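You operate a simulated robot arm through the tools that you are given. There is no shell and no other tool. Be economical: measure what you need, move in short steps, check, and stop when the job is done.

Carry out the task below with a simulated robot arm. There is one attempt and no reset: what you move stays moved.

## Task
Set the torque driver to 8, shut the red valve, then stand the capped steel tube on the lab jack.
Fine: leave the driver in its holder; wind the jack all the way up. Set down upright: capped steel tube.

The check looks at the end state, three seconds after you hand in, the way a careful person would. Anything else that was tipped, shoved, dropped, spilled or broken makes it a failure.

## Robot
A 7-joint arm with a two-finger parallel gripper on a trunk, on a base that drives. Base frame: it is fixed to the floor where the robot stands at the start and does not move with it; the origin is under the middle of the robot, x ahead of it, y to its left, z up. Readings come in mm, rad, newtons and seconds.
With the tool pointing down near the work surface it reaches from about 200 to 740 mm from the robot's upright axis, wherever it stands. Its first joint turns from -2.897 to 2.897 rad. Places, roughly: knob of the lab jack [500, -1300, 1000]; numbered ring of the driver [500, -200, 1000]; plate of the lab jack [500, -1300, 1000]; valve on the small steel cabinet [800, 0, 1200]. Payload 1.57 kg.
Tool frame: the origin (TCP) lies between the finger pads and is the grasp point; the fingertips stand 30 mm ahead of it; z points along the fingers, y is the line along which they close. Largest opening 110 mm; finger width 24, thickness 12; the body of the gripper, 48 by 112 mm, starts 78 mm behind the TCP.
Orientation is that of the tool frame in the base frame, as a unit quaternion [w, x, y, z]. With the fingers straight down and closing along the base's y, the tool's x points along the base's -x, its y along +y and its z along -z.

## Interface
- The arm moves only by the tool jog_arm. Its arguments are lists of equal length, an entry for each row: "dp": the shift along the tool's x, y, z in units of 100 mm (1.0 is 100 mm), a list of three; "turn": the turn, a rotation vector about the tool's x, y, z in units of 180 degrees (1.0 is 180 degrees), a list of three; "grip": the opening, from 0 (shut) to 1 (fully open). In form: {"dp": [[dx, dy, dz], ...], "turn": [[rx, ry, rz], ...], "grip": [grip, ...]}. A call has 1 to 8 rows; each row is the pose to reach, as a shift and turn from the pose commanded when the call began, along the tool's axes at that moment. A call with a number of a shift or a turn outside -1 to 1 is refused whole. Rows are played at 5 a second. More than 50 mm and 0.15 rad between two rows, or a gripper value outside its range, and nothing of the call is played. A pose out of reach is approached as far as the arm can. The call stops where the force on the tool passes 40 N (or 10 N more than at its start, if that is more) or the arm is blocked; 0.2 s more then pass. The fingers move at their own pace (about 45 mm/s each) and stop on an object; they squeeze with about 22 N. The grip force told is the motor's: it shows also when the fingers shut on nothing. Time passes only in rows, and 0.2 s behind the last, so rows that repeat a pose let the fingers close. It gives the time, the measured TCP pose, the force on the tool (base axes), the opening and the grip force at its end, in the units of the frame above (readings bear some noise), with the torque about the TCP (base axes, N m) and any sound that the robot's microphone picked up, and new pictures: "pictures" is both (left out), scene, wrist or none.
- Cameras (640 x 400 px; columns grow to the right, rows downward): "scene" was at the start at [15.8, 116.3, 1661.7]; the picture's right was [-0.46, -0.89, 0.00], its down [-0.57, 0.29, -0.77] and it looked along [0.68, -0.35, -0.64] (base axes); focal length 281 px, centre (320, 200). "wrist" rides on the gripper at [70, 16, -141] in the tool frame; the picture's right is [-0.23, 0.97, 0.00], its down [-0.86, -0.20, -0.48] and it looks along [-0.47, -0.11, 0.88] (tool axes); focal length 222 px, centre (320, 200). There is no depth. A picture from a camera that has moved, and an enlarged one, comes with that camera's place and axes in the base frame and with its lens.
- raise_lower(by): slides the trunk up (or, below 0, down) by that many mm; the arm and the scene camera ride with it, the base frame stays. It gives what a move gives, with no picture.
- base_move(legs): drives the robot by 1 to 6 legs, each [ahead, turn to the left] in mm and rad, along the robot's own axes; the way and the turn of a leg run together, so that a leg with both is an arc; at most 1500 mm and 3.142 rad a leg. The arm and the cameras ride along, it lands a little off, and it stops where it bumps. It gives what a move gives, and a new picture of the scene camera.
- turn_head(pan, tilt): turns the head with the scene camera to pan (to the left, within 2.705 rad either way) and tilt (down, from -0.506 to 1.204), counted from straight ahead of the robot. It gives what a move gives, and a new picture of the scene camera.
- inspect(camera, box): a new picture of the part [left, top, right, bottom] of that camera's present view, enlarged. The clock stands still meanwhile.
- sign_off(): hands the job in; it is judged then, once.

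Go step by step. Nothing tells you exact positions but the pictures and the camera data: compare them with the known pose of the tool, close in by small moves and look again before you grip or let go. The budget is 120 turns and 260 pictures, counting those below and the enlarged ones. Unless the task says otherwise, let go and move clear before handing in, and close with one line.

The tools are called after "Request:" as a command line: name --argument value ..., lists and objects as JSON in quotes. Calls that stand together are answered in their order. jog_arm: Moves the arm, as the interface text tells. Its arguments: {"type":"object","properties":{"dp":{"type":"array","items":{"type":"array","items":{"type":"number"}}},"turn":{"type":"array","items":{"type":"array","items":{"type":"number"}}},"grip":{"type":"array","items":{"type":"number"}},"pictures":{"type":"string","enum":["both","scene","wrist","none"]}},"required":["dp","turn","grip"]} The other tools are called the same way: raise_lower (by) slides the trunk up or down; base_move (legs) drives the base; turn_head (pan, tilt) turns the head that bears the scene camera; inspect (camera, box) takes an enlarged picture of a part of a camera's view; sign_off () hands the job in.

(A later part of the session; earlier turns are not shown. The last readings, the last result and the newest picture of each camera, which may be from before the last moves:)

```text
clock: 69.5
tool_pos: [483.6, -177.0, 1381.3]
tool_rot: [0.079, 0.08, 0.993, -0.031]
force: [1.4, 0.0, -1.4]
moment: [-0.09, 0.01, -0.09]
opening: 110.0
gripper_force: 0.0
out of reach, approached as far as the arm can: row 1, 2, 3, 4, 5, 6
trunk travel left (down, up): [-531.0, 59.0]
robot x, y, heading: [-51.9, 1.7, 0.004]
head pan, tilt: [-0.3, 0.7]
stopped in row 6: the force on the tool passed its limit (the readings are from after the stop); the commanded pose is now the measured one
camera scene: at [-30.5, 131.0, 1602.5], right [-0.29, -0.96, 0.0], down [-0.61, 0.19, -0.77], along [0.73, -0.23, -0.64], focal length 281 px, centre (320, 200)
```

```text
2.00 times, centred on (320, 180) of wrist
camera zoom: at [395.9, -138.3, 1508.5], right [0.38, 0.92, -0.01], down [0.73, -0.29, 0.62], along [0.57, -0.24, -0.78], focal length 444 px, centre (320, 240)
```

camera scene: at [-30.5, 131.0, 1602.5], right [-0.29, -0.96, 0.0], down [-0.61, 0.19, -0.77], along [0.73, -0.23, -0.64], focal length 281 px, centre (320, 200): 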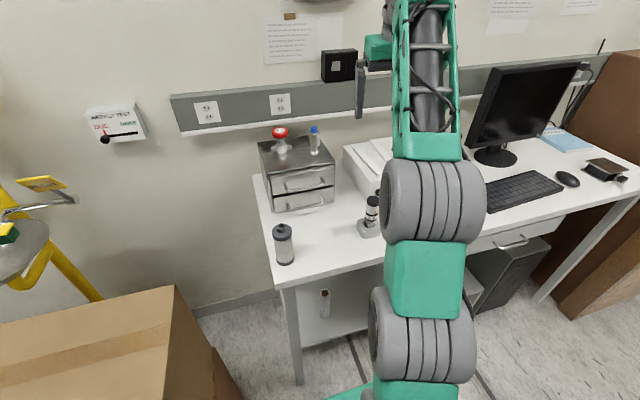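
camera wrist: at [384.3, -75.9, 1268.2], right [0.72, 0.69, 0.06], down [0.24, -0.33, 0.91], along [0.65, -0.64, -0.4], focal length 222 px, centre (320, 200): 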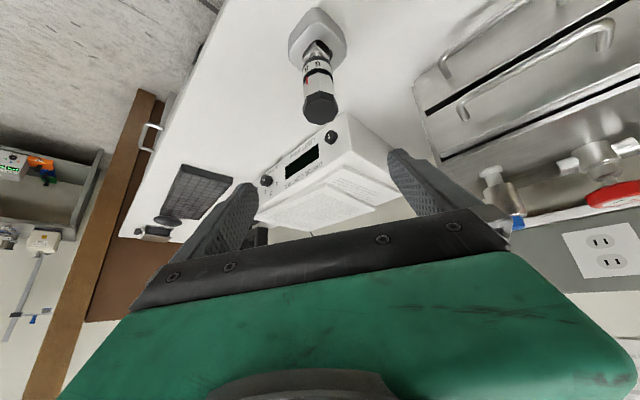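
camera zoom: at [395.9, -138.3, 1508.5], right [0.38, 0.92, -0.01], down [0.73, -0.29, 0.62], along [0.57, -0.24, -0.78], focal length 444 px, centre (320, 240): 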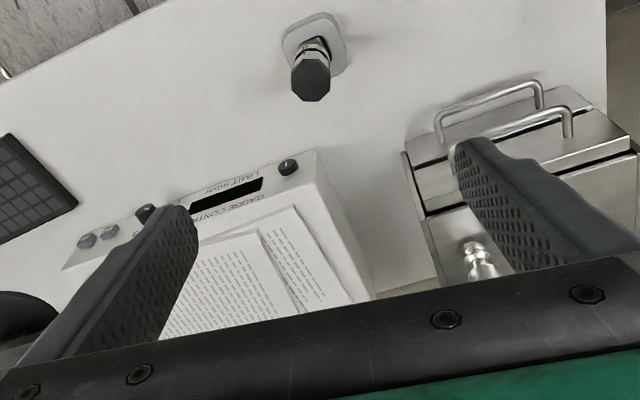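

Zooming to confirm the driver reading and to read the valve handle; then driving forward.

Request:
inspect --camera "scene" --box '[340, 180, 404, 244]'

Request:
inspect --camera "scene" --box '[250, 115, 346, 175]'

Request:
base_move --legs '[[160, 0]]'

```text
6.25 times, centred on (372, 212) of scene
camera zoom: at [-30.5, 131.0, 1602.5], right [-0.29, -0.96, 0.0], down [-0.61, 0.19, -0.77], along [0.73, -0.23, -0.64], focal length 1756 px, centre (-5, 125)
```

zoom: 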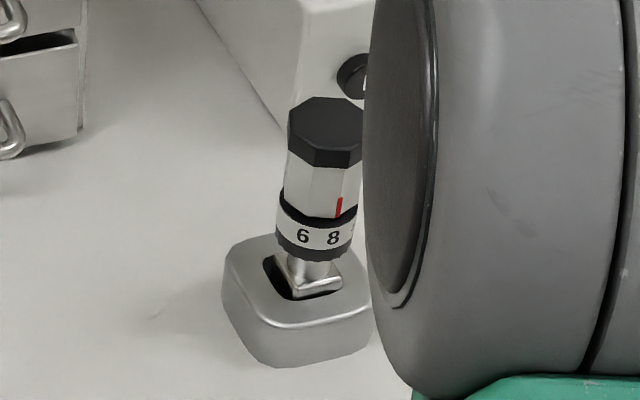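

```text
6.67 times, centred on (298, 145) of scene
camera zoom: at [-30.5, 131.0, 1602.5], right [-0.29, -0.96, 0.0], down [-0.61, 0.19, -0.77], along [0.73, -0.23, -0.64], focal length 1874 px, centre (467, 567)
```

zoom: 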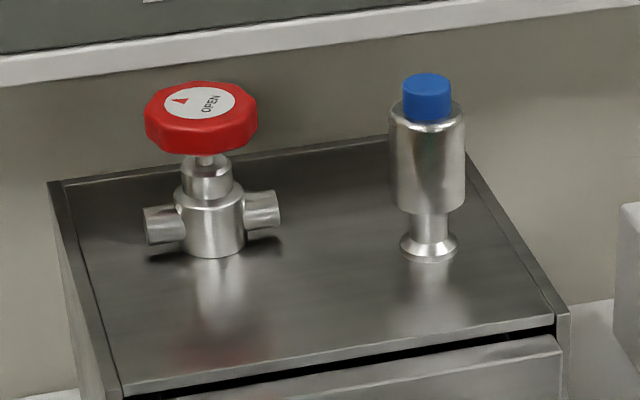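

```text
clock: 70.9
tool_pos: [645.8, -176.5, 1376.6]
tool_rot: [0.077, 0.081, 0.993, -0.029]
force: [2.2, -0.2, -2.3]
moment: [-0.01, 0.05, 0.04]
opening: 109.9
gripper_force: 0.1
trunk travel left (down, up): [-531.0, 59.0]
robot x, y, heading: [109.6, 0.2, 0.002]
head pan, tilt: [-0.3, 0.7]
camera scene: at [132.2, 129.9, 1602.6], right [-0.3, -0.96, 0.0], down [-0.62, 0.19, -0.76], along [0.73, -0.23, -0.64], focal length 281 px, centre (320, 200)
```

scene: 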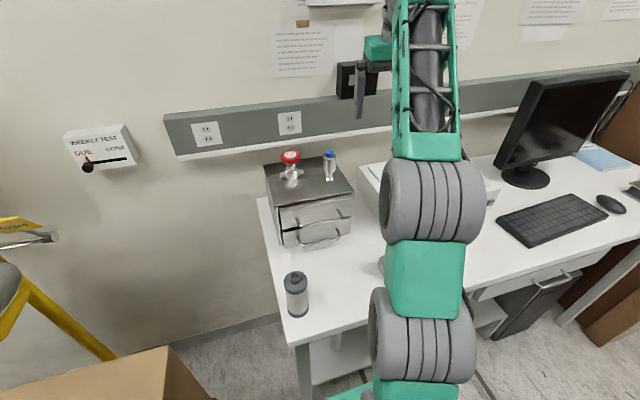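

The driver reads 8. Valve handle top ≈ (825,0,1185), tube cap ≈ (763,-96,1205). Levelling the tool and moving toward a spot above the valve.

Request:
jog_arm --dp '[[0, 0.1, 0], [-0.1, 0.3, 0], [-0.3, 0.5, 0], [-0.5, 0.7, 0], [-0.7, 0.9, 0], [-0.9, 1, 0], [-0.9, 1, 0]]' --turn '[[-0.009, 0.025, -0.026], [-0.0185, 0.049, -0.0516], [-0.0185, 0.049, -0.0516], [-0.0185, 0.049, -0.0516], [-0.0185, 0.049, -0.0516], [-0.0185, 0.049, -0.0516], [-0.0185, 0.049, -0.0516]]' --grip '[1, 1, 1, 1, 1, 1, 1]' --pictures "both"

```text
clock: 71.5
tool_pos: [642.5, -153.1, 1347.2]
tool_rot: [0.025, 0.02, 0.999, -0.009]
force: [18.2, -7.5, -25.2]
moment: [0.25, 0.35, 0.07]
opening: 110.2
gripper_force: 0.0
out of reach, approached as far as the arm can: row 1, 2
trunk travel left (down, up): [-531.0, 59.0]
robot x, y, heading: [112.0, 0.8, 0.0]
head pan, tilt: [-0.3, 0.7]
stopped in row 2: the force on the tool passed its limit (the readings are from after the stop); the commanded pose is now the measured one
camera scene: at [132.2, 129.3, 1602.6], right [-0.3, -0.96, 0.0], down [-0.62, 0.19, -0.76], along [0.73, -0.23, -0.64], focal length 281 px, centre (320, 200)
camera wrist: at [565.1, -130.9, 1485.9], right [0.27, 0.96, -0.01], down [0.82, -0.22, 0.53], along [0.51, -0.14, -0.85], focal length 222 px, centre (320, 200)
```

scene: 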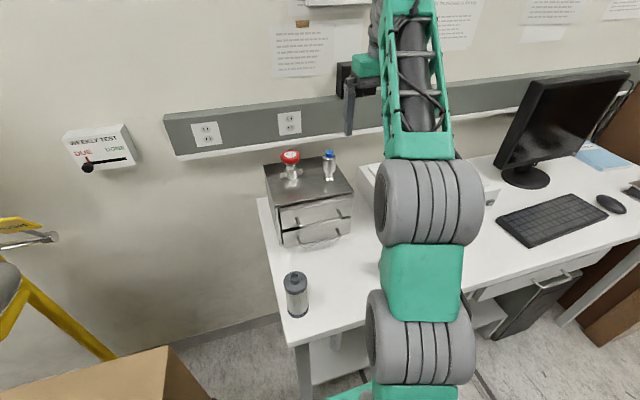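
wrist: 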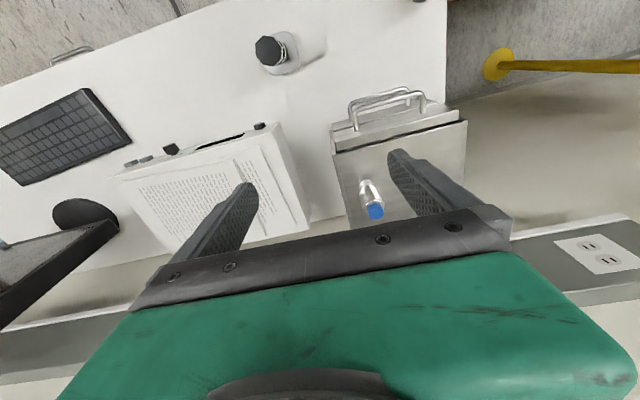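

The limit arises from being too high relative to the shoulder at this radius. Raising the trunk fully while lowering the arm.

Request:
raise_lower --by 59

Request:
jog_arm --dp '[[0, 0, 0.2], [0, 0, 0.4], [0, 0, 0.6], [0, 0, 0.8], [0, 0, 1.0], [0, 0, 1.0]]' --turn '[[0, 0, 0], [0, 0, 0], [0, 0, 0], [-0.003, 0.008, -0.007], [-0.006, 0.016, -0.013], [-0.006, 0.016, -0.013]]' --grip '[1, 1, 1, 1, 1, 1]' --pictures "none"

```text
clock: 72.0
tool_pos: [640.0, -152.9, 1363.7]
tool_rot: [0.026, 0.02, 0.999, -0.01]
force: [11.0, -3.4, -13.7]
moment: [0.06, 0.21, -0.03]
opening: 110.3
gripper_force: 0.0
trunk travel left (down, up): [-546.0, 44.0]
robot x, y, heading: [114.7, -1.8, -0.003]
head pan, tilt: [-0.3, 0.7]
stopped: the force on the tool passed its limit (the readings are from after the stop); the commanded pose is now the measured one
```

```text
clock: 73.3
tool_pos: [643.2, -154.3, 1264.1]
tool_rot: [0.0, -0.001, 1.0, -0.001]
force: [-0.9, -0.3, -0.3]
moment: [-0.02, 0.02, -0.01]
opening: 109.8
gripper_force: 0.0
trunk travel left (down, up): [-546.0, 44.0]
robot x, y, heading: [112.9, 3.3, 0.001]
head pan, tilt: [-0.3, 0.7]
```

Free again. Raise the trunk the rest, lower the arm slightly, and move left to y≈0 before going forward.

Request:
raise_lower --by 44

Request:
jog_arm --dp '[[0, 0.2, 0.2], [0, 0.4, 0.4], [0, 0.6, 0.5], [0, 0.8, 0.5], [0, 1.0, 0.5], [0, 1, 0.5]]' --turn '[[0, 0, 0], [0, 0, 0], [0, 0, 0], [0, 0, 0], [0, 0, 0], [0, 0, 0]]' --grip '[1, 1, 1, 1, 1, 1]' --pictures "none"

Request:
jog_arm --dp '[[0, 0.2, 0], [0, 0.4, 0], [-0.2, 0.54, 0], [-0.4, 0.54, 0], [-0.6, 0.54, 0], [-0.8, 0.54, 0], [-0.9, 0.54, 0]]' --turn '[[0, 0, 0], [0, 0, 0], [0, 0, 0], [0, 0, 0], [0, 0, 0], [0, 0, 0], [0, 0, 0]]' --grip '[1, 1, 1, 1, 1, 1, 1]' --pictures "both"

```text
clock: 74.2
tool_pos: [645.0, -153.5, 1308.4]
tool_rot: [0.001, -0.002, 1.0, 0.0]
force: [0.7, -0.8, -0.1]
moment: [-0.03, -0.03, 0.01]
opening: 109.8
gripper_force: 0.1
trunk travel left (down, up): [-590.0, 0.0]
robot x, y, heading: [111.4, 2.4, -0.003]
head pan, tilt: [-0.3, 0.7]
```

```text
clock: 75.6
tool_pos: [644.3, -55.5, 1258.2]
tool_rot: [0.001, 0.0, 1.0, 0.0]
force: [0.2, -0.4, -0.1]
moment: [0.04, 0.0, -0.01]
opening: 110.0
gripper_force: 0.1
trunk travel left (down, up): [-590.0, 0.0]
robot x, y, heading: [111.4, 1.6, -0.001]
head pan, tilt: [-0.3, 0.7]
```

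```text
clock: 77.2
tool_pos: [734.2, 0.4, 1258.3]
tool_rot: [0.0, 0.0, 1.0, 0.0]
force: [0.1, 0.1, -0.4]
moment: [-0.01, -0.01, 0.0]
opening: 110.0
gripper_force: 0.0
trunk travel left (down, up): [-590.0, 0.0]
robot x, y, heading: [109.8, 0.8, -0.002]
head pan, tilt: [-0.3, 0.7]
camera scene: at [131.4, 130.0, 1661.6], right [-0.3, -0.96, 0.0], down [-0.62, 0.19, -0.76], along [0.73, -0.23, -0.64], focal length 281 px, centre (320, 200)
camera wrist: at [665.1, 16.3, 1400.4], right [0.23, 0.97, 0.0], down [0.86, -0.2, 0.48], along [0.47, -0.11, -0.88], focal length 222 px, centre (320, 200)
```

scene: 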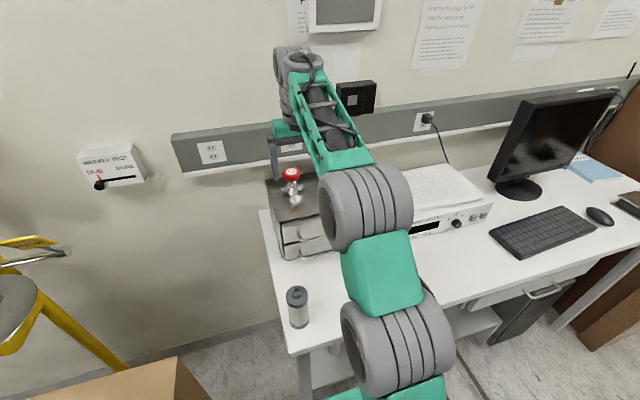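
wrist: 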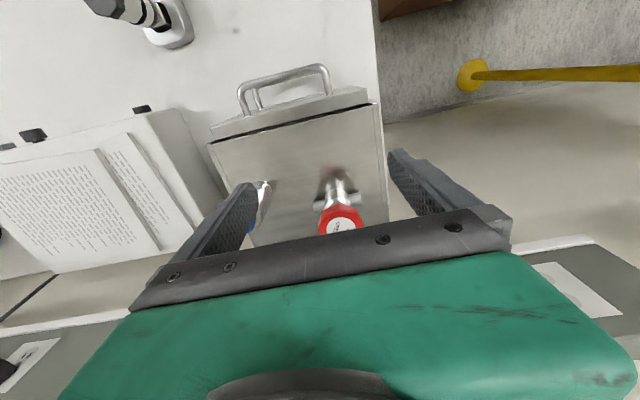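

Valve visible; zooming for its location and label orientation.

Request:
inspect --camera "wrist" --box '[290, 165, 390, 240]'

Request:
inspect --camera "scene" --box '[262, 150, 326, 214]'

```text
5.33 times, centred on (340, 202) of wrist
camera zoom: at [665.1, 16.3, 1400.4], right [0.23, 0.97, 0.0], down [0.86, -0.2, 0.48], along [0.47, -0.11, -0.88], focal length 1185 px, centre (213, 187)
```

zoom: 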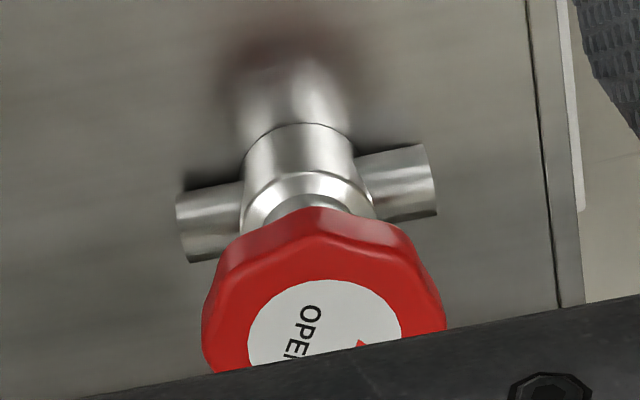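

```text
6.25 times, centred on (294, 182) of scene
camera zoom: at [131.4, 130.0, 1661.6], right [-0.3, -0.96, 0.0], down [-0.62, 0.19, -0.76], along [0.73, -0.23, -0.64], focal length 1756 px, centre (482, 312)
```

zoom: 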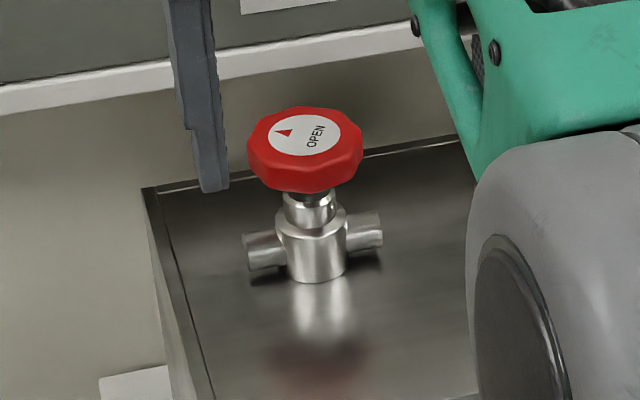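

Valve axis ≈ (820,5). Moving above it and pre-rotating the gripper counter-clockwise so there's a long clockwise stroke.

Request:
jog_arm --dp '[[-0.2, 0.02, 0], [-0.4, 0.05, 0], [-0.6, 0.05, 0], [-0.86, 0.05, 0], [-0.86, 0.05, 0]]' --turn '[[0, 0, 0], [0, 0, 0], [0, 0, 0], [0, 0, 0], [0, 0, 0]]' --grip '[1, 1, 1, 1, 1]' --pictures "none"

Request:
jog_arm --dp '[[0, 0, 0], [0, 0, 0], [0, 0, 0], [0, 0, 0], [0, 0, 0], [0, 0, 0], [0, 0, 0], [0, 0, 0]]' --turn '[[0, 0, -0.04], [0, 0, -0.08], [0, 0, -0.12], [0, 0, -0.16], [0, 0, -0.2], [0, 0, -0.24], [0, 0, -0.28], [0, 0, -0.32]]' --grip '[1, 1, 1, 1, 1, 1, 1, 1]' --pictures "both"

```text
clock: 78.4
tool_pos: [786.1, 4.2, 1247.8]
tool_rot: [0.001, -0.001, 1.0, 0.0]
force: [-0.4, 0.3, 0.4]
moment: [-0.02, 0.0, 0.0]
opening: 109.8
gripper_force: 0.1
out of reach, approached as far as the arm can: row 3, 4, 5
trunk travel left (down, up): [-590.0, 0.0]
robot x, y, heading: [112.0, 3.9, -0.002]
head pan, tilt: [-0.3, 0.7]
```

```text
clock: 80.2
tool_pos: [785.9, 3.2, 1248.3]
tool_rot: [0.001, -0.483, 0.876, 0.0]
force: [0.0, 0.0, -0.5]
moment: [-0.01, 0.01, 0.05]
opening: 109.9
gripper_force: 0.1
trunk travel left (down, up): [-590.0, 0.0]
robot x, y, heading: [108.6, 1.1, -0.004]
head pan, tilt: [-0.3, 0.7]
camera scene: at [131.3, 130.0, 1661.6], right [-0.3, -0.96, 0.0], down [-0.62, 0.19, -0.76], along [0.73, -0.23, -0.64], focal length 281 px, centre (320, 200)
camera wrist: at [735.5, -45.5, 1390.1], right [-0.7, 0.71, 0.0], down [0.62, 0.62, 0.48], along [0.34, 0.34, -0.88], focal length 222 px, centre (320, 200)
```

scene: 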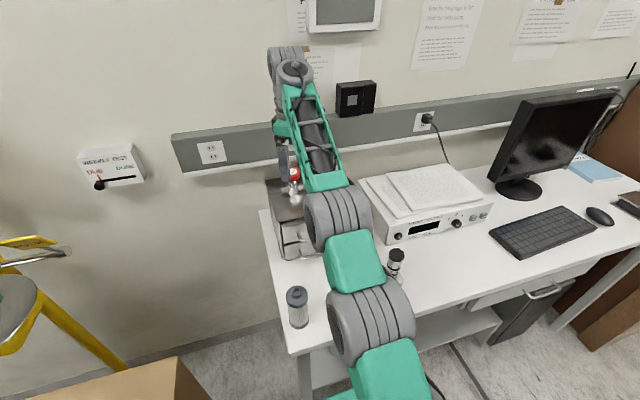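
wrist: 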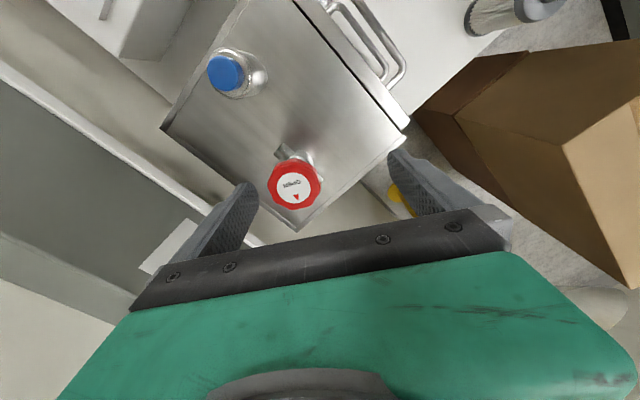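

Yaw is fine, but the reach ended at x=786. Testing whether a different trunk height gives more reach: jogging up 60 mm first.

Request:
jog_arm --dp '[[0, 0, -0.2], [0, 0, -0.4], [0, 0, -0.6]]' --turn '[[0, 0, 0], [0, 0, 0], [0, 0, 0]]' --grip '[1, 1, 1]' --pictures "none"

```text
clock: 81.0
tool_pos: [768.5, 4.9, 1281.9]
tool_rot: [0.0, -0.483, 0.876, 0.0]
force: [-0.4, 1.2, -0.4]
moment: [0.01, 0.03, 0.01]
opening: 109.9
gripper_force: 0.0
out of reach, approached as far as the arm can: row 1, 2, 3
trunk travel left (down, up): [-590.0, 0.0]
robot x, y, heading: [111.4, 1.6, -0.0]
head pan, tilt: [-0.3, 0.7]
```

Lower gives more reach, but I want margin, so let me see how much room the base has before the bench.

Request:
turn_head --pan 0.25 --tilt 1.2

```text
clock: 82.0
tool_pos: [766.6, 4.2, 1282.8]
tool_rot: [0.0, -0.483, 0.876, 0.0]
force: [-0.7, 0.2, -0.5]
moment: [-0.02, -0.01, 0.03]
opening: 109.9
gripper_force: 0.0
trunk travel left (down, up): [-590.0, 0.0]
robot x, y, heading: [111.4, 1.8, -0.005]
head pan, tilt: [0.25, 1.201]
camera scene: at [104.5, 168.9, 1625.7], right [0.25, -0.97, 0.0], down [-0.9, -0.23, -0.36], along [0.35, 0.09, -0.93], focal length 281 px, centre (320, 200)
```

scene: 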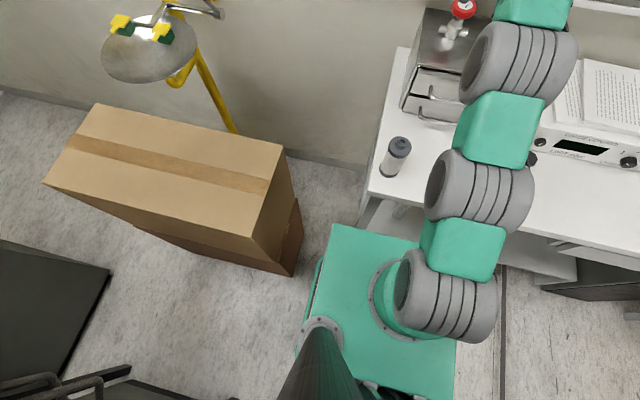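

About 40 mm of room; driving forward 25 mm gives enough reach. First a resync by moving over.

Request:
base_move --legs '[[25, 0]]'

Request:
turn_head --pan -0.2 --tilt 0.7

Request:
jog_arm --dp '[[0, 0, 0.15], [0, 0, 0.3]]' --turn '[[0, 0, 0], [0, 0, 0]]' --grip '[1, 1]' --pictures "wrist"

```text
clock: 82.8
tool_pos: [793.1, 5.2, 1282.2]
tool_rot: [-0.001, -0.482, 0.876, 0.0]
force: [1.1, 0.3, 0.9]
moment: [0.02, 0.03, 0.0]
opening: 110.0
gripper_force: 0.0
trunk travel left (down, up): [-590.0, 0.0]
robot x, y, heading: [137.5, -1.4, -0.0]
head pan, tilt: [0.25, 1.201]
camera scene: at [131.0, 169.0, 1625.6], right [0.25, -0.97, 0.0], down [-0.9, -0.23, -0.36], along [0.35, 0.09, -0.93], focal length 281 px, centre (320, 200)
```

scene: 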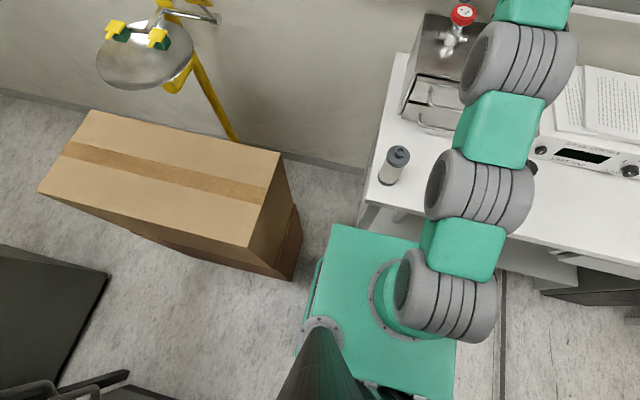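

```text
clock: 83.7
tool_pos: [791.9, 4.8, 1283.4]
tool_rot: [0.0, -0.482, 0.876, 0.0]
force: [0.3, -0.3, 1.0]
moment: [0.02, 0.01, -0.01]
opening: 110.2
gripper_force: 0.0
trunk travel left (down, up): [-590.0, 0.0]
robot x, y, heading: [136.0, 0.7, -0.002]
head pan, tilt: [-0.201, 0.7]
camera scene: at [158.4, 138.3, 1661.5], right [-0.2, -0.98, 0.0], down [-0.63, 0.13, -0.76], along [0.75, -0.15, -0.64], focal length 281 px, centre (320, 200)
```

scene: 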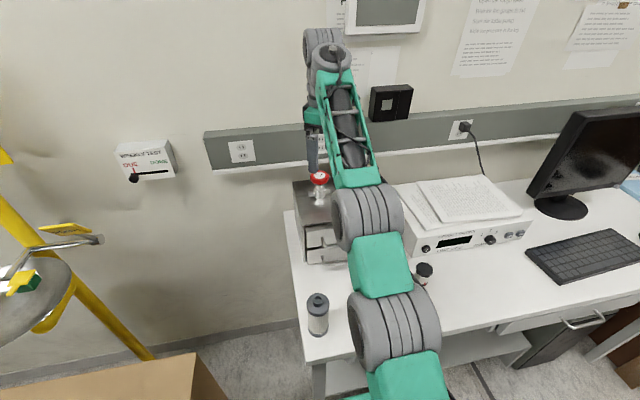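

```text
clock: 84.3
tool_pos: [791.3, 4.3, 1252.3]
tool_rot: [0.001, -0.482, 0.876, 0.0]
force: [0.6, -0.1, -0.7]
moment: [-0.01, -0.01, 0.0]
opening: 110.2
gripper_force: 0.0
trunk travel left (down, up): [-590.0, 0.0]
robot x, y, heading: [133.1, 1.3, 0.004]
head pan, tilt: [-0.201, 0.7]
camera wrist: at [741.0, -45.6, 1395.0], right [-0.7, 0.71, 0.0], down [0.63, 0.62, 0.48], along [0.34, 0.34, -0.88], focal length 222 px, centre (320, 200)
```

wrist: 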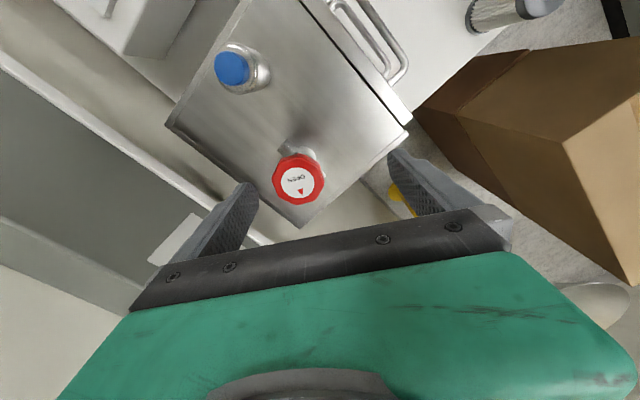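

Valve axis confirmed ≈ (822,4). I'll narrow the opening to ~75 mm (wall rail behind), move over it and look before descending.

Request:
jog_arm --dp '[[0, 0, 0.25], [-0.08, -0.13, 0.27], [-0.166, -0.262, 0.27], [-0.166, -0.262, 0.27]]' --turn '[[0, 0, 0], [0, 0, 0], [0, 0, 0], [0, 0, 0]]' --grip '[0.68, 0.68, 0.68, 0.68]' --pictures "both"

Request:
inspect --camera "wrist" --box '[220, 120, 400, 240]'

```text
clock: 85.3
tool_pos: [822.0, 4.9, 1225.6]
tool_rot: [0.0, -0.482, 0.876, 0.0]
force: [1.5, 0.4, -0.2]
moment: [0.03, -0.01, -0.01]
opening: 75.1
gripper_force: 0.1
trunk travel left (down, up): [-590.0, 0.0]
robot x, y, heading: [135.7, 0.7, -0.001]
head pan, tilt: [-0.201, 0.7]
camera scene: at [158.1, 138.2, 1661.6], right [-0.2, -0.98, 0.0], down [-0.63, 0.13, -0.77], along [0.75, -0.15, -0.64], focal length 281 px, centre (320, 200)
camera wrist: at [770.8, -45.2, 1367.5], right [-0.7, 0.71, 0.0], down [0.63, 0.62, 0.48], along [0.34, 0.34, -0.88], focal length 222 px, centre (320, 200)
```

scene: 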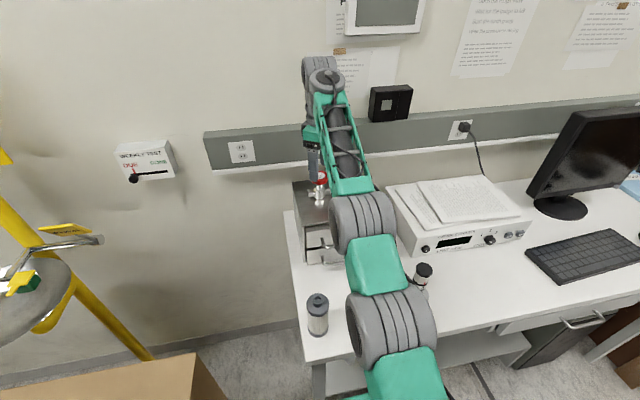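
wrist: 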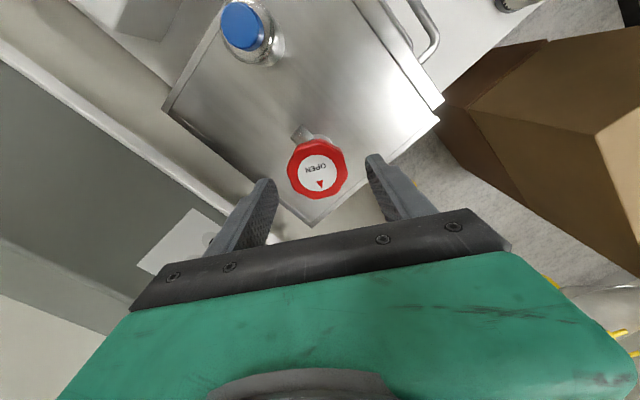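

```text
3.33 times, centred on (310, 180) of wrist
camera zoom: at [770.8, -45.2, 1367.5], right [-0.7, 0.71, 0.0], down [0.63, 0.62, 0.48], along [0.34, 0.34, -0.88], focal length 740 px, centre (353, 267)
```

zoom: 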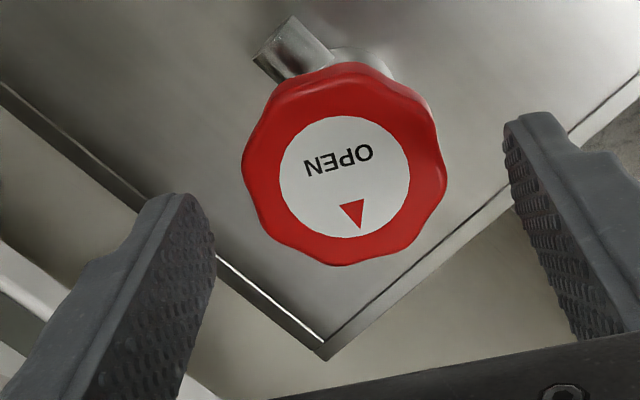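

Well centred. Descending 44 mm and closing on the handle.

Request:
jog_arm --dp '[[0.01, 0, 0.15], [0.01, 0, 0.3], [0.01, -0.01, 0.44], [0.01, -0.01, 0.44]]' --turn '[[0, 0, 0], [0, 0, 0], [0, 0, 0], [0, 0, 0]]' --grip '[0.68, 0.68, 0.68, 0.68]' --pictures "none"

Request:
jog_arm --dp '[[0, 0, 0], [0, 0, 0], [0, 0, 0], [0, 0, 0]]' --turn '[[0, 0, 0], [0, 0, 0], [0, 0, 0], [0, 0, 0]]' --grip '[0.5, 0.35, 0.35, 0.35]' --pictures "wrist"

```text
clock: 86.3
tool_pos: [824.4, 2.8, 1181.3]
tool_rot: [0.0, -0.483, 0.876, 0.0]
force: [0.1, -0.2, -0.2]
moment: [0.04, 0.0, 0.02]
opening: 74.9
gripper_force: 0.0
trunk travel left (down, up): [-590.0, 0.0]
robot x, y, heading: [133.3, 0.8, 0.001]
head pan, tilt: [-0.201, 0.7]
```

```text
clock: 87.3
tool_pos: [824.3, 2.9, 1180.8]
tool_rot: [0.0, -0.482, 0.876, 0.0]
force: [2.8, -0.5, 0.0]
moment: [0.0, -0.18, 0.03]
opening: 54.2
gripper_force: 37.5
trunk travel left (down, up): [-590.0, 0.0]
robot x, y, heading: [136.2, 0.4, -0.001]
head pan, tilt: [-0.201, 0.7]
camera wrist: at [773.1, -47.0, 1324.2], right [-0.7, 0.71, 0.0], down [0.63, 0.62, 0.48], along [0.34, 0.34, -0.88], focal length 222 px, centre (320, 200)
```

wrist: 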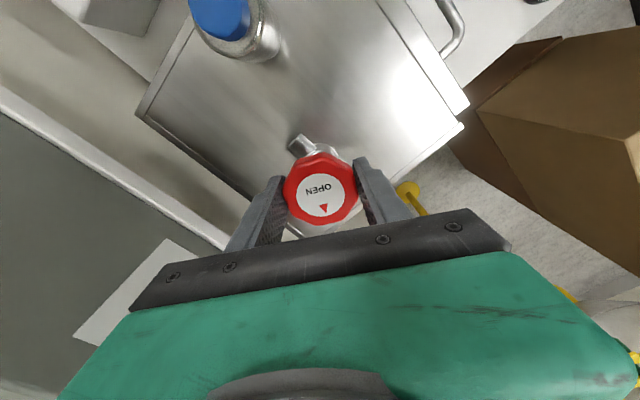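

Gripped at 54 mm. Turning clockwise (seen from above).

Request:
jog_arm --dp '[[0, 0, 0], [0, 0, 0], [0, 0, 0], [0, 0, 0], [0, 0, 0], [0, 0, 0], [0, 0, 0], [0, 0, 0]]' --turn '[[0, 0, 0.03], [0, 0, 0.06], [0, 0, 0.09], [0, 0, 0.12], [0, 0, 0.15], [0, 0, 0.18], [0, 0, 0.21], [0, 0, 0.24]]' --grip '[0.35, 0.35, 0.35, 0.35, 0.35, 0.35, 0.35, 0.35]' --pictures "wrist"

```text
clock: 89.1
tool_pos: [822.6, 3.9, 1182.3]
tool_rot: [0.0, -0.126, 0.992, 0.0]
force: [-3.4, 3.7, -1.1]
moment: [0.2, -0.1, 0.0]
opening: 53.8
gripper_force: 44.9
trunk travel left (down, up): [-590.0, 0.0]
robot x, y, heading: [136.7, 1.0, 0.003]
head pan, tilt: [-0.201, 0.7]
camera wrist: at [751.9, 2.8, 1324.3], right [-0.02, 1.0, 0.0], down [0.88, 0.02, 0.48], along [0.48, 0.01, -0.88], focal length 222 px, centre (320, 200)
```

wrist: 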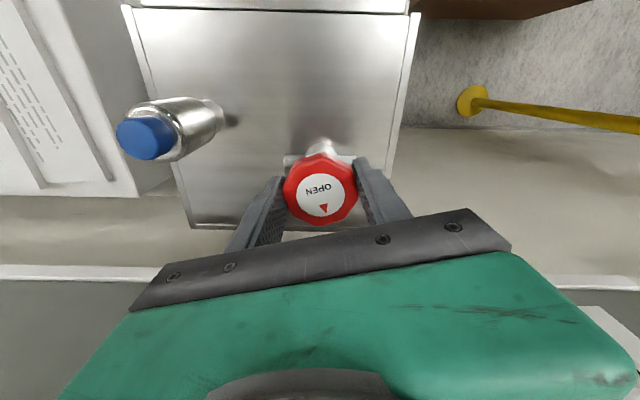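

The handle follows. Continuing clockwise.

Request:
jog_arm --dp '[[0, 0, 0], [0, 0, 0], [0, 0, 0], [0, 0, 0], [0, 0, 0], [0, 0, 0], [0, 0, 0], [0, 0, 0]]' --turn '[[0, 0, 0.035], [0, 0, 0.07], [0, 0, 0.105], [0, 0, 0.14], [0, 0, 0.175], [0, 0, 0.21], [0, 0, 0.245], [0, 0, 0.28]]' --grip '[0.35, 0.35, 0.35, 0.35, 0.35, 0.35, 0.35, 0.35]' --pictures "wrist"

```text
clock: 90.9
tool_pos: [824.2, 5.6, 1181.1]
tool_rot: [0.001, 0.309, 0.951, -0.001]
force: [-1.4, 13.5, -0.3]
moment: [0.71, 0.9, 0.01]
opening: 53.8
gripper_force: 44.7
trunk travel left (down, up): [-590.0, 0.0]
robot x, y, heading: [135.0, 0.5, 0.002]
head pan, tilt: [-0.201, 0.7]
camera wrist: at [776.8, 60.2, 1324.1], right [0.76, 0.65, 0.0], down [0.57, -0.66, 0.48], along [0.31, -0.36, -0.88], focal length 222 px, centre (320, 200)
```

wrist: 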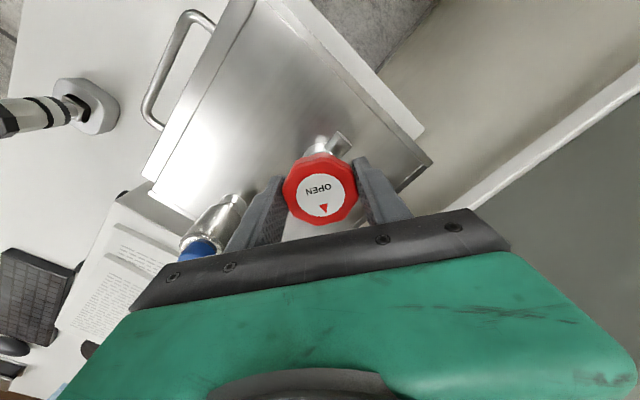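

Turned 94° so far with no end stop. Continuing.

Request:
jog_arm --dp '[[0, 0, 0], [0, 0, 0], [0, 0, 0], [0, 0, 0], [0, 0, 0], [0, 0, 0], [0, 0, 0], [0, 0, 0]]' --turn '[[0, 0, 0.035], [0, 0, 0.07], [0, 0, 0.105], [0, 0, 0.14], [0, 0, 0.175], [0, 0, 0.21], [0, 0, 0.245], [0, 0, 0.28]]' --grip '[0.35, 0.35, 0.35, 0.35, 0.35, 0.35, 0.35, 0.35]' --pictures "wrist"

```text
clock: 92.7
tool_pos: [824.4, 4.3, 1181.3]
tool_rot: [0.002, 0.685, 0.729, -0.001]
force: [8.6, 19.1, 1.3]
moment: [0.04, 0.17, 0.04]
opening: 53.7
gripper_force: 45.0
trunk travel left (down, up): [-590.0, 0.0]
robot x, y, heading: [134.9, -0.9, -0.003]
head pan, tilt: [-0.201, 0.7]
camera wrist: at [836.7, 77.5, 1324.0], right [0.99, -0.17, 0.0], down [-0.15, -0.86, 0.48], along [-0.08, -0.47, -0.88], focal length 222 px, centre (320, 200)
```

wrist: 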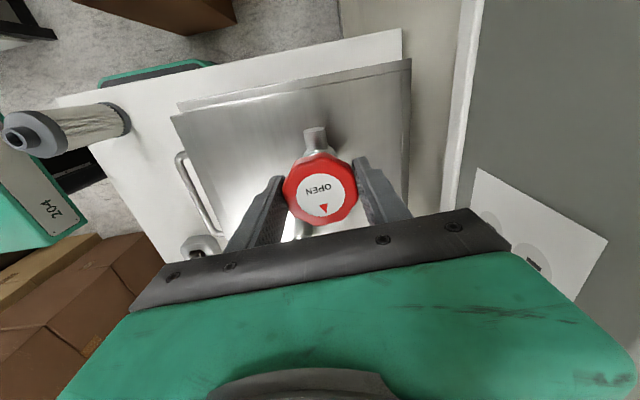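

144° so far. Continuing another ~35°.

Request:
jog_arm --dp '[[0, 0, 0], [0, 0, 0], [0, 0, 0], [0, 0, 0], [0, 0, 0], [0, 0, 0]]' --turn '[[0, 0, 0.035], [0, 0, 0.07], [0, 0, 0.105], [0, 0, 0.14], [0, 0, 0.175], [0, 0, 0.19]]' --grip '[0.35, 0.35, 0.35, 0.35, 0.35, 0.35]' --pictures "both"

```text
clock: 94.1
tool_pos: [825.7, 6.2, 1181.3]
tool_rot: [0.002, 0.869, 0.496, 0.001]
force: [21.2, 17.3, 10.1]
moment: [-0.01, 0.34, 0.0]
opening: 54.1
gripper_force: 45.0
trunk travel left (down, up): [-590.0, 0.0]
robot x, y, heading: [135.7, 1.4, -0.003]
head pan, tilt: [-0.201, 0.7]
camera scene: at [161.1, 141.7, 1661.4], right [-0.2, -0.98, 0.0], down [-0.63, 0.13, -0.76], along [0.75, -0.15, -0.65], focal length 281 px, centre (320, 200)
camera wrist: at [875.3, 58.3, 1324.2], right [0.72, -0.69, 0.0], down [-0.61, -0.63, 0.48], along [-0.33, -0.35, -0.88], focal length 222 px, centre (320, 200)
```

scene: 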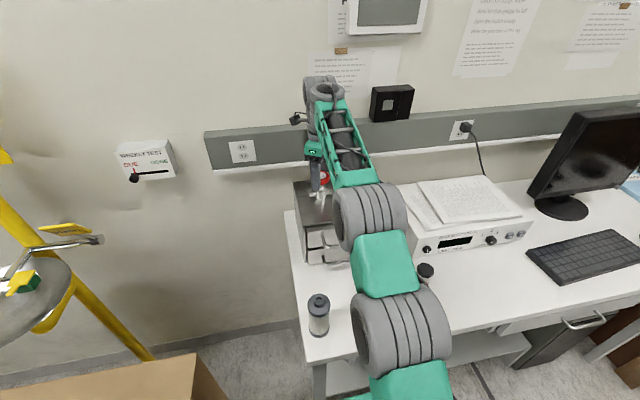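
wrist: 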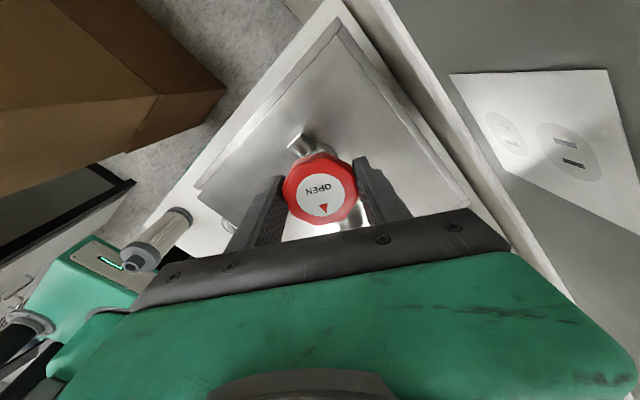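

Turned 178° with lateral force building up. I'll release, lift, and rotate back for a second stroke.

Request:
jog_arm --dp '[[0, 0, 0], [0, 0, 0], [0, 0, 0], [0, 0, -0.2], [0, 0, -0.4], [0, 0, -0.45]]' --turn '[[0, 0, 0], [0, 0, 0], [0, 0, 0], [0, 0, 0], [0, 0, 0], [0, 0, 0]]' --grip '[0.6, 0.68, 0.68, 0.68, 0.68, 0.68]' --pictures "wrist"

Request:
jog_arm --dp '[[0, 0, 0], [0, 0, 0], [0, 0, 0], [0, 0, 0], [0, 0, 0], [0, 0, 0], [0, 0, 0], [0, 0, 0]]' --turn '[[0, 0, -0.045], [0, 0, -0.09], [0, 0, -0.135], [0, 0, -0.18], [0, 0, -0.225], [0, 0, -0.27], [0, 0, -0.315], [0, 0, -0.36]]' --grip '[0.68, 0.68, 0.68, 0.68, 0.68, 0.68, 0.68, 0.68]' --pictures "wrist"

```text
clock: 95.5
tool_pos: [822.4, 4.2, 1226.9]
tool_rot: [0.0, 0.869, 0.496, 0.0]
force: [-0.4, 0.0, 0.0]
moment: [0.0, 0.0, 0.0]
opening: 74.7
gripper_force: 0.1
trunk travel left (down, up): [-590.0, 0.0]
robot x, y, heading: [135.0, -2.3, -0.002]
head pan, tilt: [-0.201, 0.7]
camera wrist: at [870.9, 56.2, 1369.2], right [0.72, -0.69, 0.0], down [-0.61, -0.63, 0.48], along [-0.33, -0.35, -0.88], focal length 222 px, centre (320, 200)
```

wrist: 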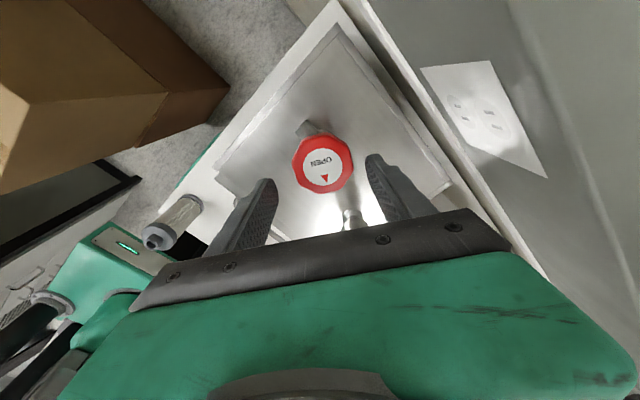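

```text
clock: 97.3
tool_pos: [823.3, 3.5, 1225.0]
tool_rot: [0.0, 0.466, 0.885, 0.0]
force: [0.6, 0.2, -0.2]
moment: [-0.03, 0.04, 0.04]
opening: 75.0
gripper_force: 0.1
out of reach, approached as far as the arm can: row 4, 6
trunk travel left (down, up): [-590.0, 0.0]
robot x, y, heading: [134.3, 2.4, -0.002]
head pan, tilt: [-0.201, 0.7]
camera wrist: at [797.3, 70.9, 1367.2], right [0.93, 0.36, 0.0], down [0.32, -0.82, 0.48], along [0.17, -0.45, -0.88], focal length 222 px, centre (320, 200)
```

wrist: 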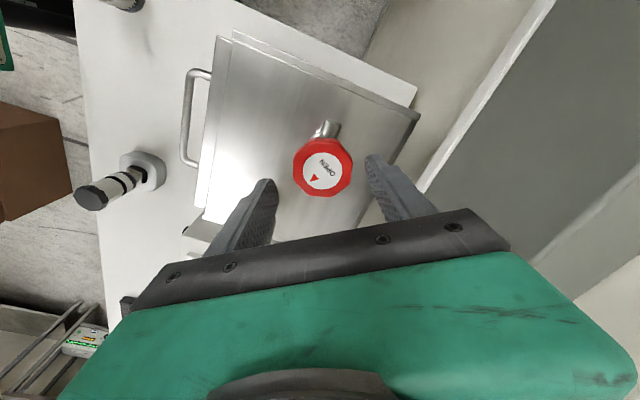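

Continuing back to the starting yaw.

Request:
jog_arm --dp '[[0, 0, 0], [0, 0, 0], [0, 0, 0], [0, 0, 0], [0, 0, 0], [0, 0, 0], [0, 0, 0], [0, 0, 0]]' --turn '[[0, 0, -0.045], [0, 0, -0.09], [0, 0, -0.135], [0, 0, -0.18], [0, 0, -0.225], [0, 0, -0.27], [0, 0, -0.315], [0, 0, -0.36]]' --grip '[0.68, 0.68, 0.68, 0.68, 0.68, 0.68, 0.68, 0.68]' --pictures "none"

Request:
jog_arm --dp '[[0, 0, 0], [0, 0, 0], [0, 0, 0], [0, 0, 0], [0, 0, 0], [0, 0, 0], [0, 0, 0]]' --turn '[[0, 0, -0.045], [0, 0, -0.09], [0, 0, -0.135], [0, 0, -0.18], [0, 0, -0.225], [0, 0, -0.25], [0, 0, -0.25]]' --grip '[0.68, 0.68, 0.68, 0.68, 0.68, 0.68, 0.68]' --pictures "wrist"

Request:
inspect --camera "wrist" --box '[220, 120, 400, 240]'

```text
clock: 99.1
tool_pos: [819.8, 4.1, 1225.7]
tool_rot: [0.0, -0.08, 0.997, 0.0]
force: [-0.4, 0.0, 0.0]
moment: [-0.03, -0.05, 0.04]
opening: 74.9
gripper_force: 0.1
out of reach, approached as far as the arm can: row 1, 2, 3, 4, 6, 7, 8
trunk travel left (down, up): [-590.0, 0.0]
robot x, y, heading: [133.7, 0.2, 0.003]
head pan, tilt: [-0.201, 0.7]
```

```text
clock: 100.7
tool_pos: [819.3, 3.7, 1225.1]
tool_rot: [0.0, -0.455, 0.89, 0.0]
force: [-0.4, 1.1, -0.2]
moment: [0.02, -0.02, 0.02]
opening: 75.0
gripper_force: 0.0
trunk travel left (down, up): [-590.0, 0.0]
robot x, y, heading: [135.4, -0.9, 0.003]
head pan, tilt: [-0.201, 0.7]
camera wrist: at [766.2, -43.2, 1367.8], right [-0.66, 0.75, 0.0], down [0.66, 0.58, 0.48], along [0.36, 0.31, -0.88], focal length 222 px, centre (320, 200)
```

wrist: 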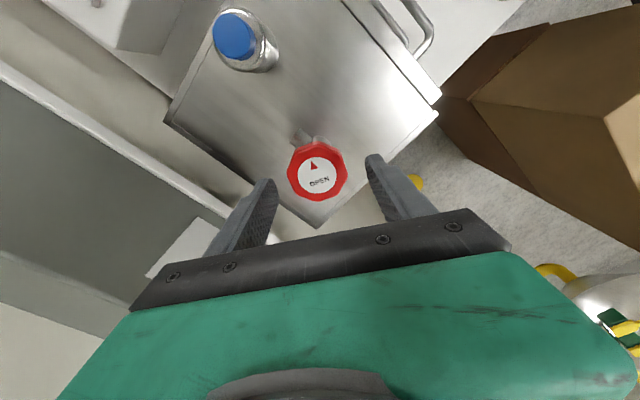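

```text
3.33 times, centred on (310, 180) of wrist
camera zoom: at [766.2, -43.2, 1367.8], right [-0.66, 0.75, 0.0], down [0.66, 0.58, 0.48], along [0.36, 0.31, -0.88], focal length 740 px, centre (353, 267)
```

zoom: 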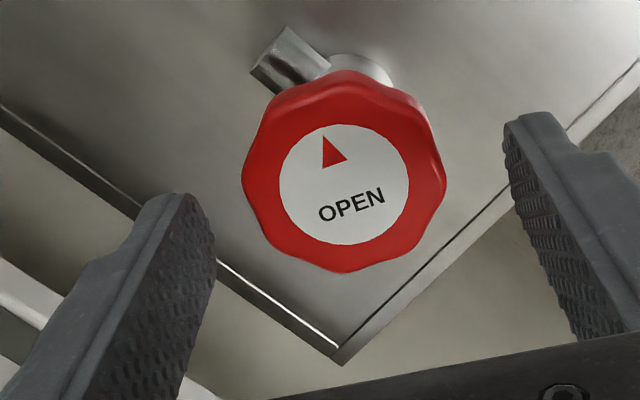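

The handle turned ~180°. Doing a second stroke: descend, grip, turn.

Request:
jog_arm --dp '[[0, -0.03, 0.15], [0, -0.03, 0.3], [0, -0.03, 0.44], [0, -0.03, 0.44], [0, -0.03, 0.44], [0, -0.03, 0.44], [0, -0.03, 0.44]]' --turn '[[0, 0, 0], [0, 0, 0], [0, 0, 0], [0, 0, 0], [0, 0, 0], [0, 0, 0], [0, 0, 0]]' --grip '[0.68, 0.68, 0.68, 0.5, 0.35, 0.35, 0.35]' --pictures "none"

Request:
jog_arm --dp '[[0, 0, 0], [0, 0, 0], [0, 0, 0], [0, 0, 0], [0, 0, 0], [0, 0, 0], [0, 0, 0], [0, 0, 0]]' --turn '[[0, 0, 0.035], [0, 0, 0.07], [0, 0, 0.105], [0, 0, 0.14], [0, 0, 0.175], [0, 0, 0.21], [0, 0, 0.245], [0, 0, 0.28]]' --grip '[0.35, 0.35, 0.35, 0.35, 0.35, 0.35, 0.35, 0.35]' --pictures "wrist"

```text
clock: 102.3
tool_pos: [823.2, 1.1, 1181.6]
tool_rot: [0.0, -0.454, 0.891, -0.001]
force: [0.9, -0.4, 1.2]
moment: [0.07, -0.21, -0.01]
opening: 53.5
gripper_force: 37.8
trunk travel left (down, up): [-590.0, 0.0]
robot x, y, heading: [135.2, 0.2, -0.004]
head pan, tilt: [-0.201, 0.7]
```

```text
clock: 104.1
tool_pos: [822.1, 3.2, 1181.1]
tool_rot: [0.0, -0.031, 1.0, -0.001]
force: [-4.4, 17.3, -0.7]
moment: [0.84, 1.03, 0.06]
opening: 53.5
gripper_force: 45.0
trunk travel left (down, up): [-590.0, 0.0]
robot x, y, heading: [136.7, 0.1, -0.002]
head pan, tilt: [-0.201, 0.7]
camera wrist: at [751.6, 16.6, 1323.9], right [0.16, 0.99, 0.0], down [0.87, -0.14, 0.48], along [0.47, -0.08, -0.88], focal length 222 px, centre (320, 200)
```

wrist: 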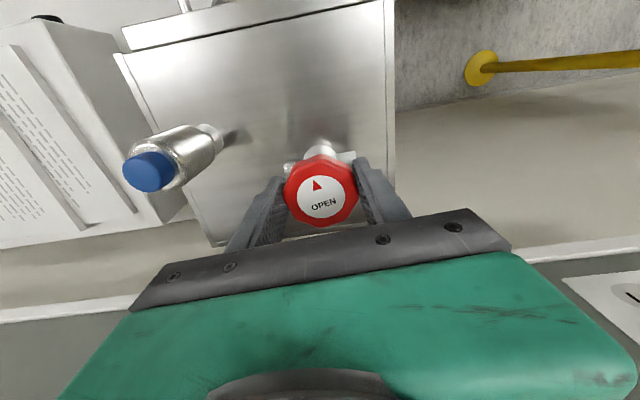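

Still turning freely with the gripper. Continuing the stroke.

Request:
jog_arm --dp '[[0, 0, 0], [0, 0, 0], [0, 0, 0], [0, 0, 0], [0, 0, 0], [0, 0, 0], [0, 0, 0], [0, 0, 0]]' --turn '[[0, 0, 0.035], [0, 0, 0.07], [0, 0, 0.105], [0, 0, 0.14], [0, 0, 0.175], [0, 0, 0.21], [0, 0, 0.245], [0, 0, 0.28]]' --grip '[0.35, 0.35, 0.35, 0.35, 0.35, 0.35, 0.35, 0.35]' --pictures "wrist"

Request:
jog_arm --dp '[[0, 0, 0], [0, 0, 0], [0, 0, 0], [0, 0, 0], [0, 0, 0], [0, 0, 0], [0, 0, 0], [0, 0, 0]]' --turn '[[0, 0, 0.035], [0, 0, 0.07], [0, 0, 0.105], [0, 0, 0.14], [0, 0, 0.175], [0, 0, 0.21], [0, 0, 0.245], [0, 0, 0.28]]' --grip '[0.35, 0.35, 0.35, 0.35, 0.35, 0.35, 0.35, 0.35]' --pictures "wrist"

```text
clock: 105.9
tool_pos: [823.3, 3.5, 1181.9]
tool_rot: [0.002, 0.398, 0.917, 0.0]
force: [8.7, 20.9, 1.4]
moment: [0.16, -0.19, 0.2]
opening: 56.7
gripper_force: 10.0
trunk travel left (down, up): [-590.0, 0.0]
robot x, y, heading: [133.6, -0.2, 0.003]
head pan, tilt: [-0.201, 0.7]
camera wrist: at [788.0, 66.5, 1323.5], right [0.87, 0.5, 0.0], down [0.44, -0.76, 0.48], along [0.24, -0.42, -0.88], focal length 222 px, centre (320, 200)
```

wrist: 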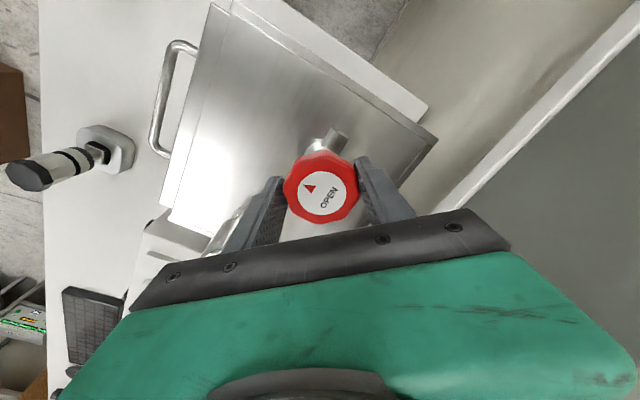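

```text
clock: 107.7
tool_pos: [824.5, 0.7, 1180.1]
tool_rot: [-0.001, 0.751, 0.66, -0.002]
force: [16.2, 4.0, -0.3]
moment: [0.05, -0.23, 0.1]
opening: 53.7
gripper_force: 15.5
trunk travel left (down, up): [-590.0, 0.0]
robot x, y, heading: [132.3, 2.4, -0.0]
head pan, tilt: [-0.201, 0.7]
camera wrist: at [850.0, 68.3, 1322.6], right [0.94, -0.35, 0.0], down [-0.31, -0.82, 0.48], along [-0.17, -0.45, -0.88], focal length 222 px, centre (320, 200)
```

wrist: 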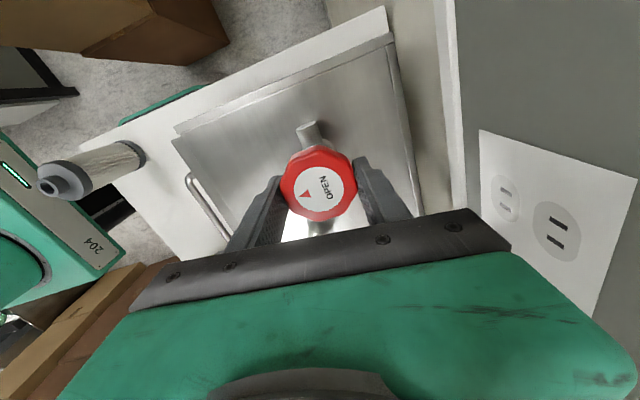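

The gripper now slips over the handle's lobes, so the handle seems to be at its end stop. One more small turn to confirm.

Request:
jog_arm --dp '[[0, 0, 0], [0, 0, 0], [0, 0, 0], [0, 0, 0]]' --turn '[[0, 0, 0], [0, 0, 0.035], [0, 0, 0.07], [0, 0, 0.105]]' --grip '[0.3, 0.3, 0.3, 0.3]' --pictures "wrist"

Request:
inspect --camera "wrist" --box '[230, 120, 410, 240]'

```text
clock: 108.7
tool_pos: [823.1, 0.7, 1179.9]
tool_rot: [-0.001, 0.849, 0.528, -0.001]
force: [9.6, 0.1, -1.0]
moment: [-0.31, -0.02, 0.27]
opening: 54.0
gripper_force: 18.6
trunk travel left (down, up): [-590.0, 0.0]
robot x, y, heading: [132.4, 0.7, -0.003]
head pan, tilt: [-0.201, 0.7]
camera wrist: at [869.1, 56.4, 1322.5], right [0.77, -0.63, 0.0], down [-0.56, -0.68, 0.48], along [-0.31, -0.37, -0.88], focal length 222 px, centre (320, 200)
```

wrist: 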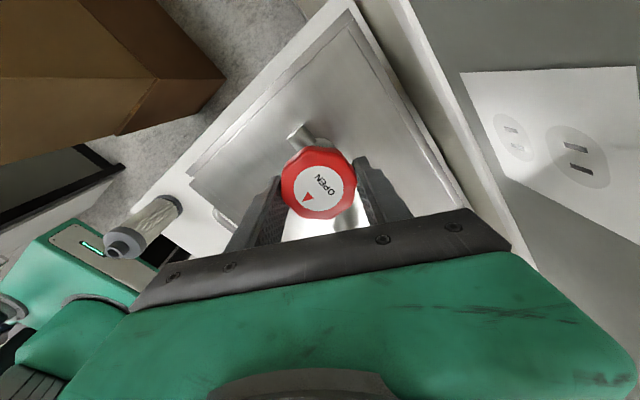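

```text
3.33 times, centred on (320, 180) of wrist
camera zoom: at [869.1, 56.4, 1322.5], right [0.77, -0.63, 0.0], down [-0.56, -0.68, 0.48], along [-0.31, -0.37, -0.88], focal length 740 px, centre (320, 267)
```

zoom: 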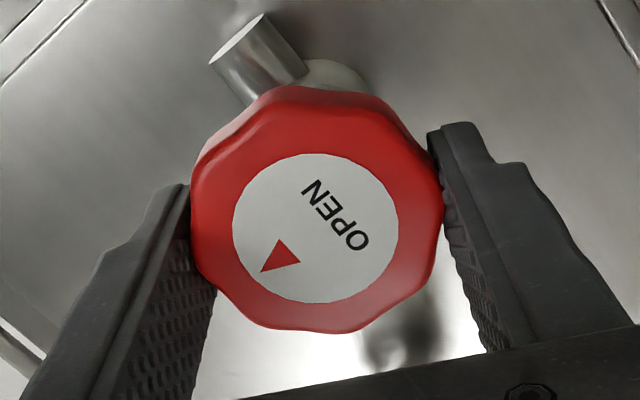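

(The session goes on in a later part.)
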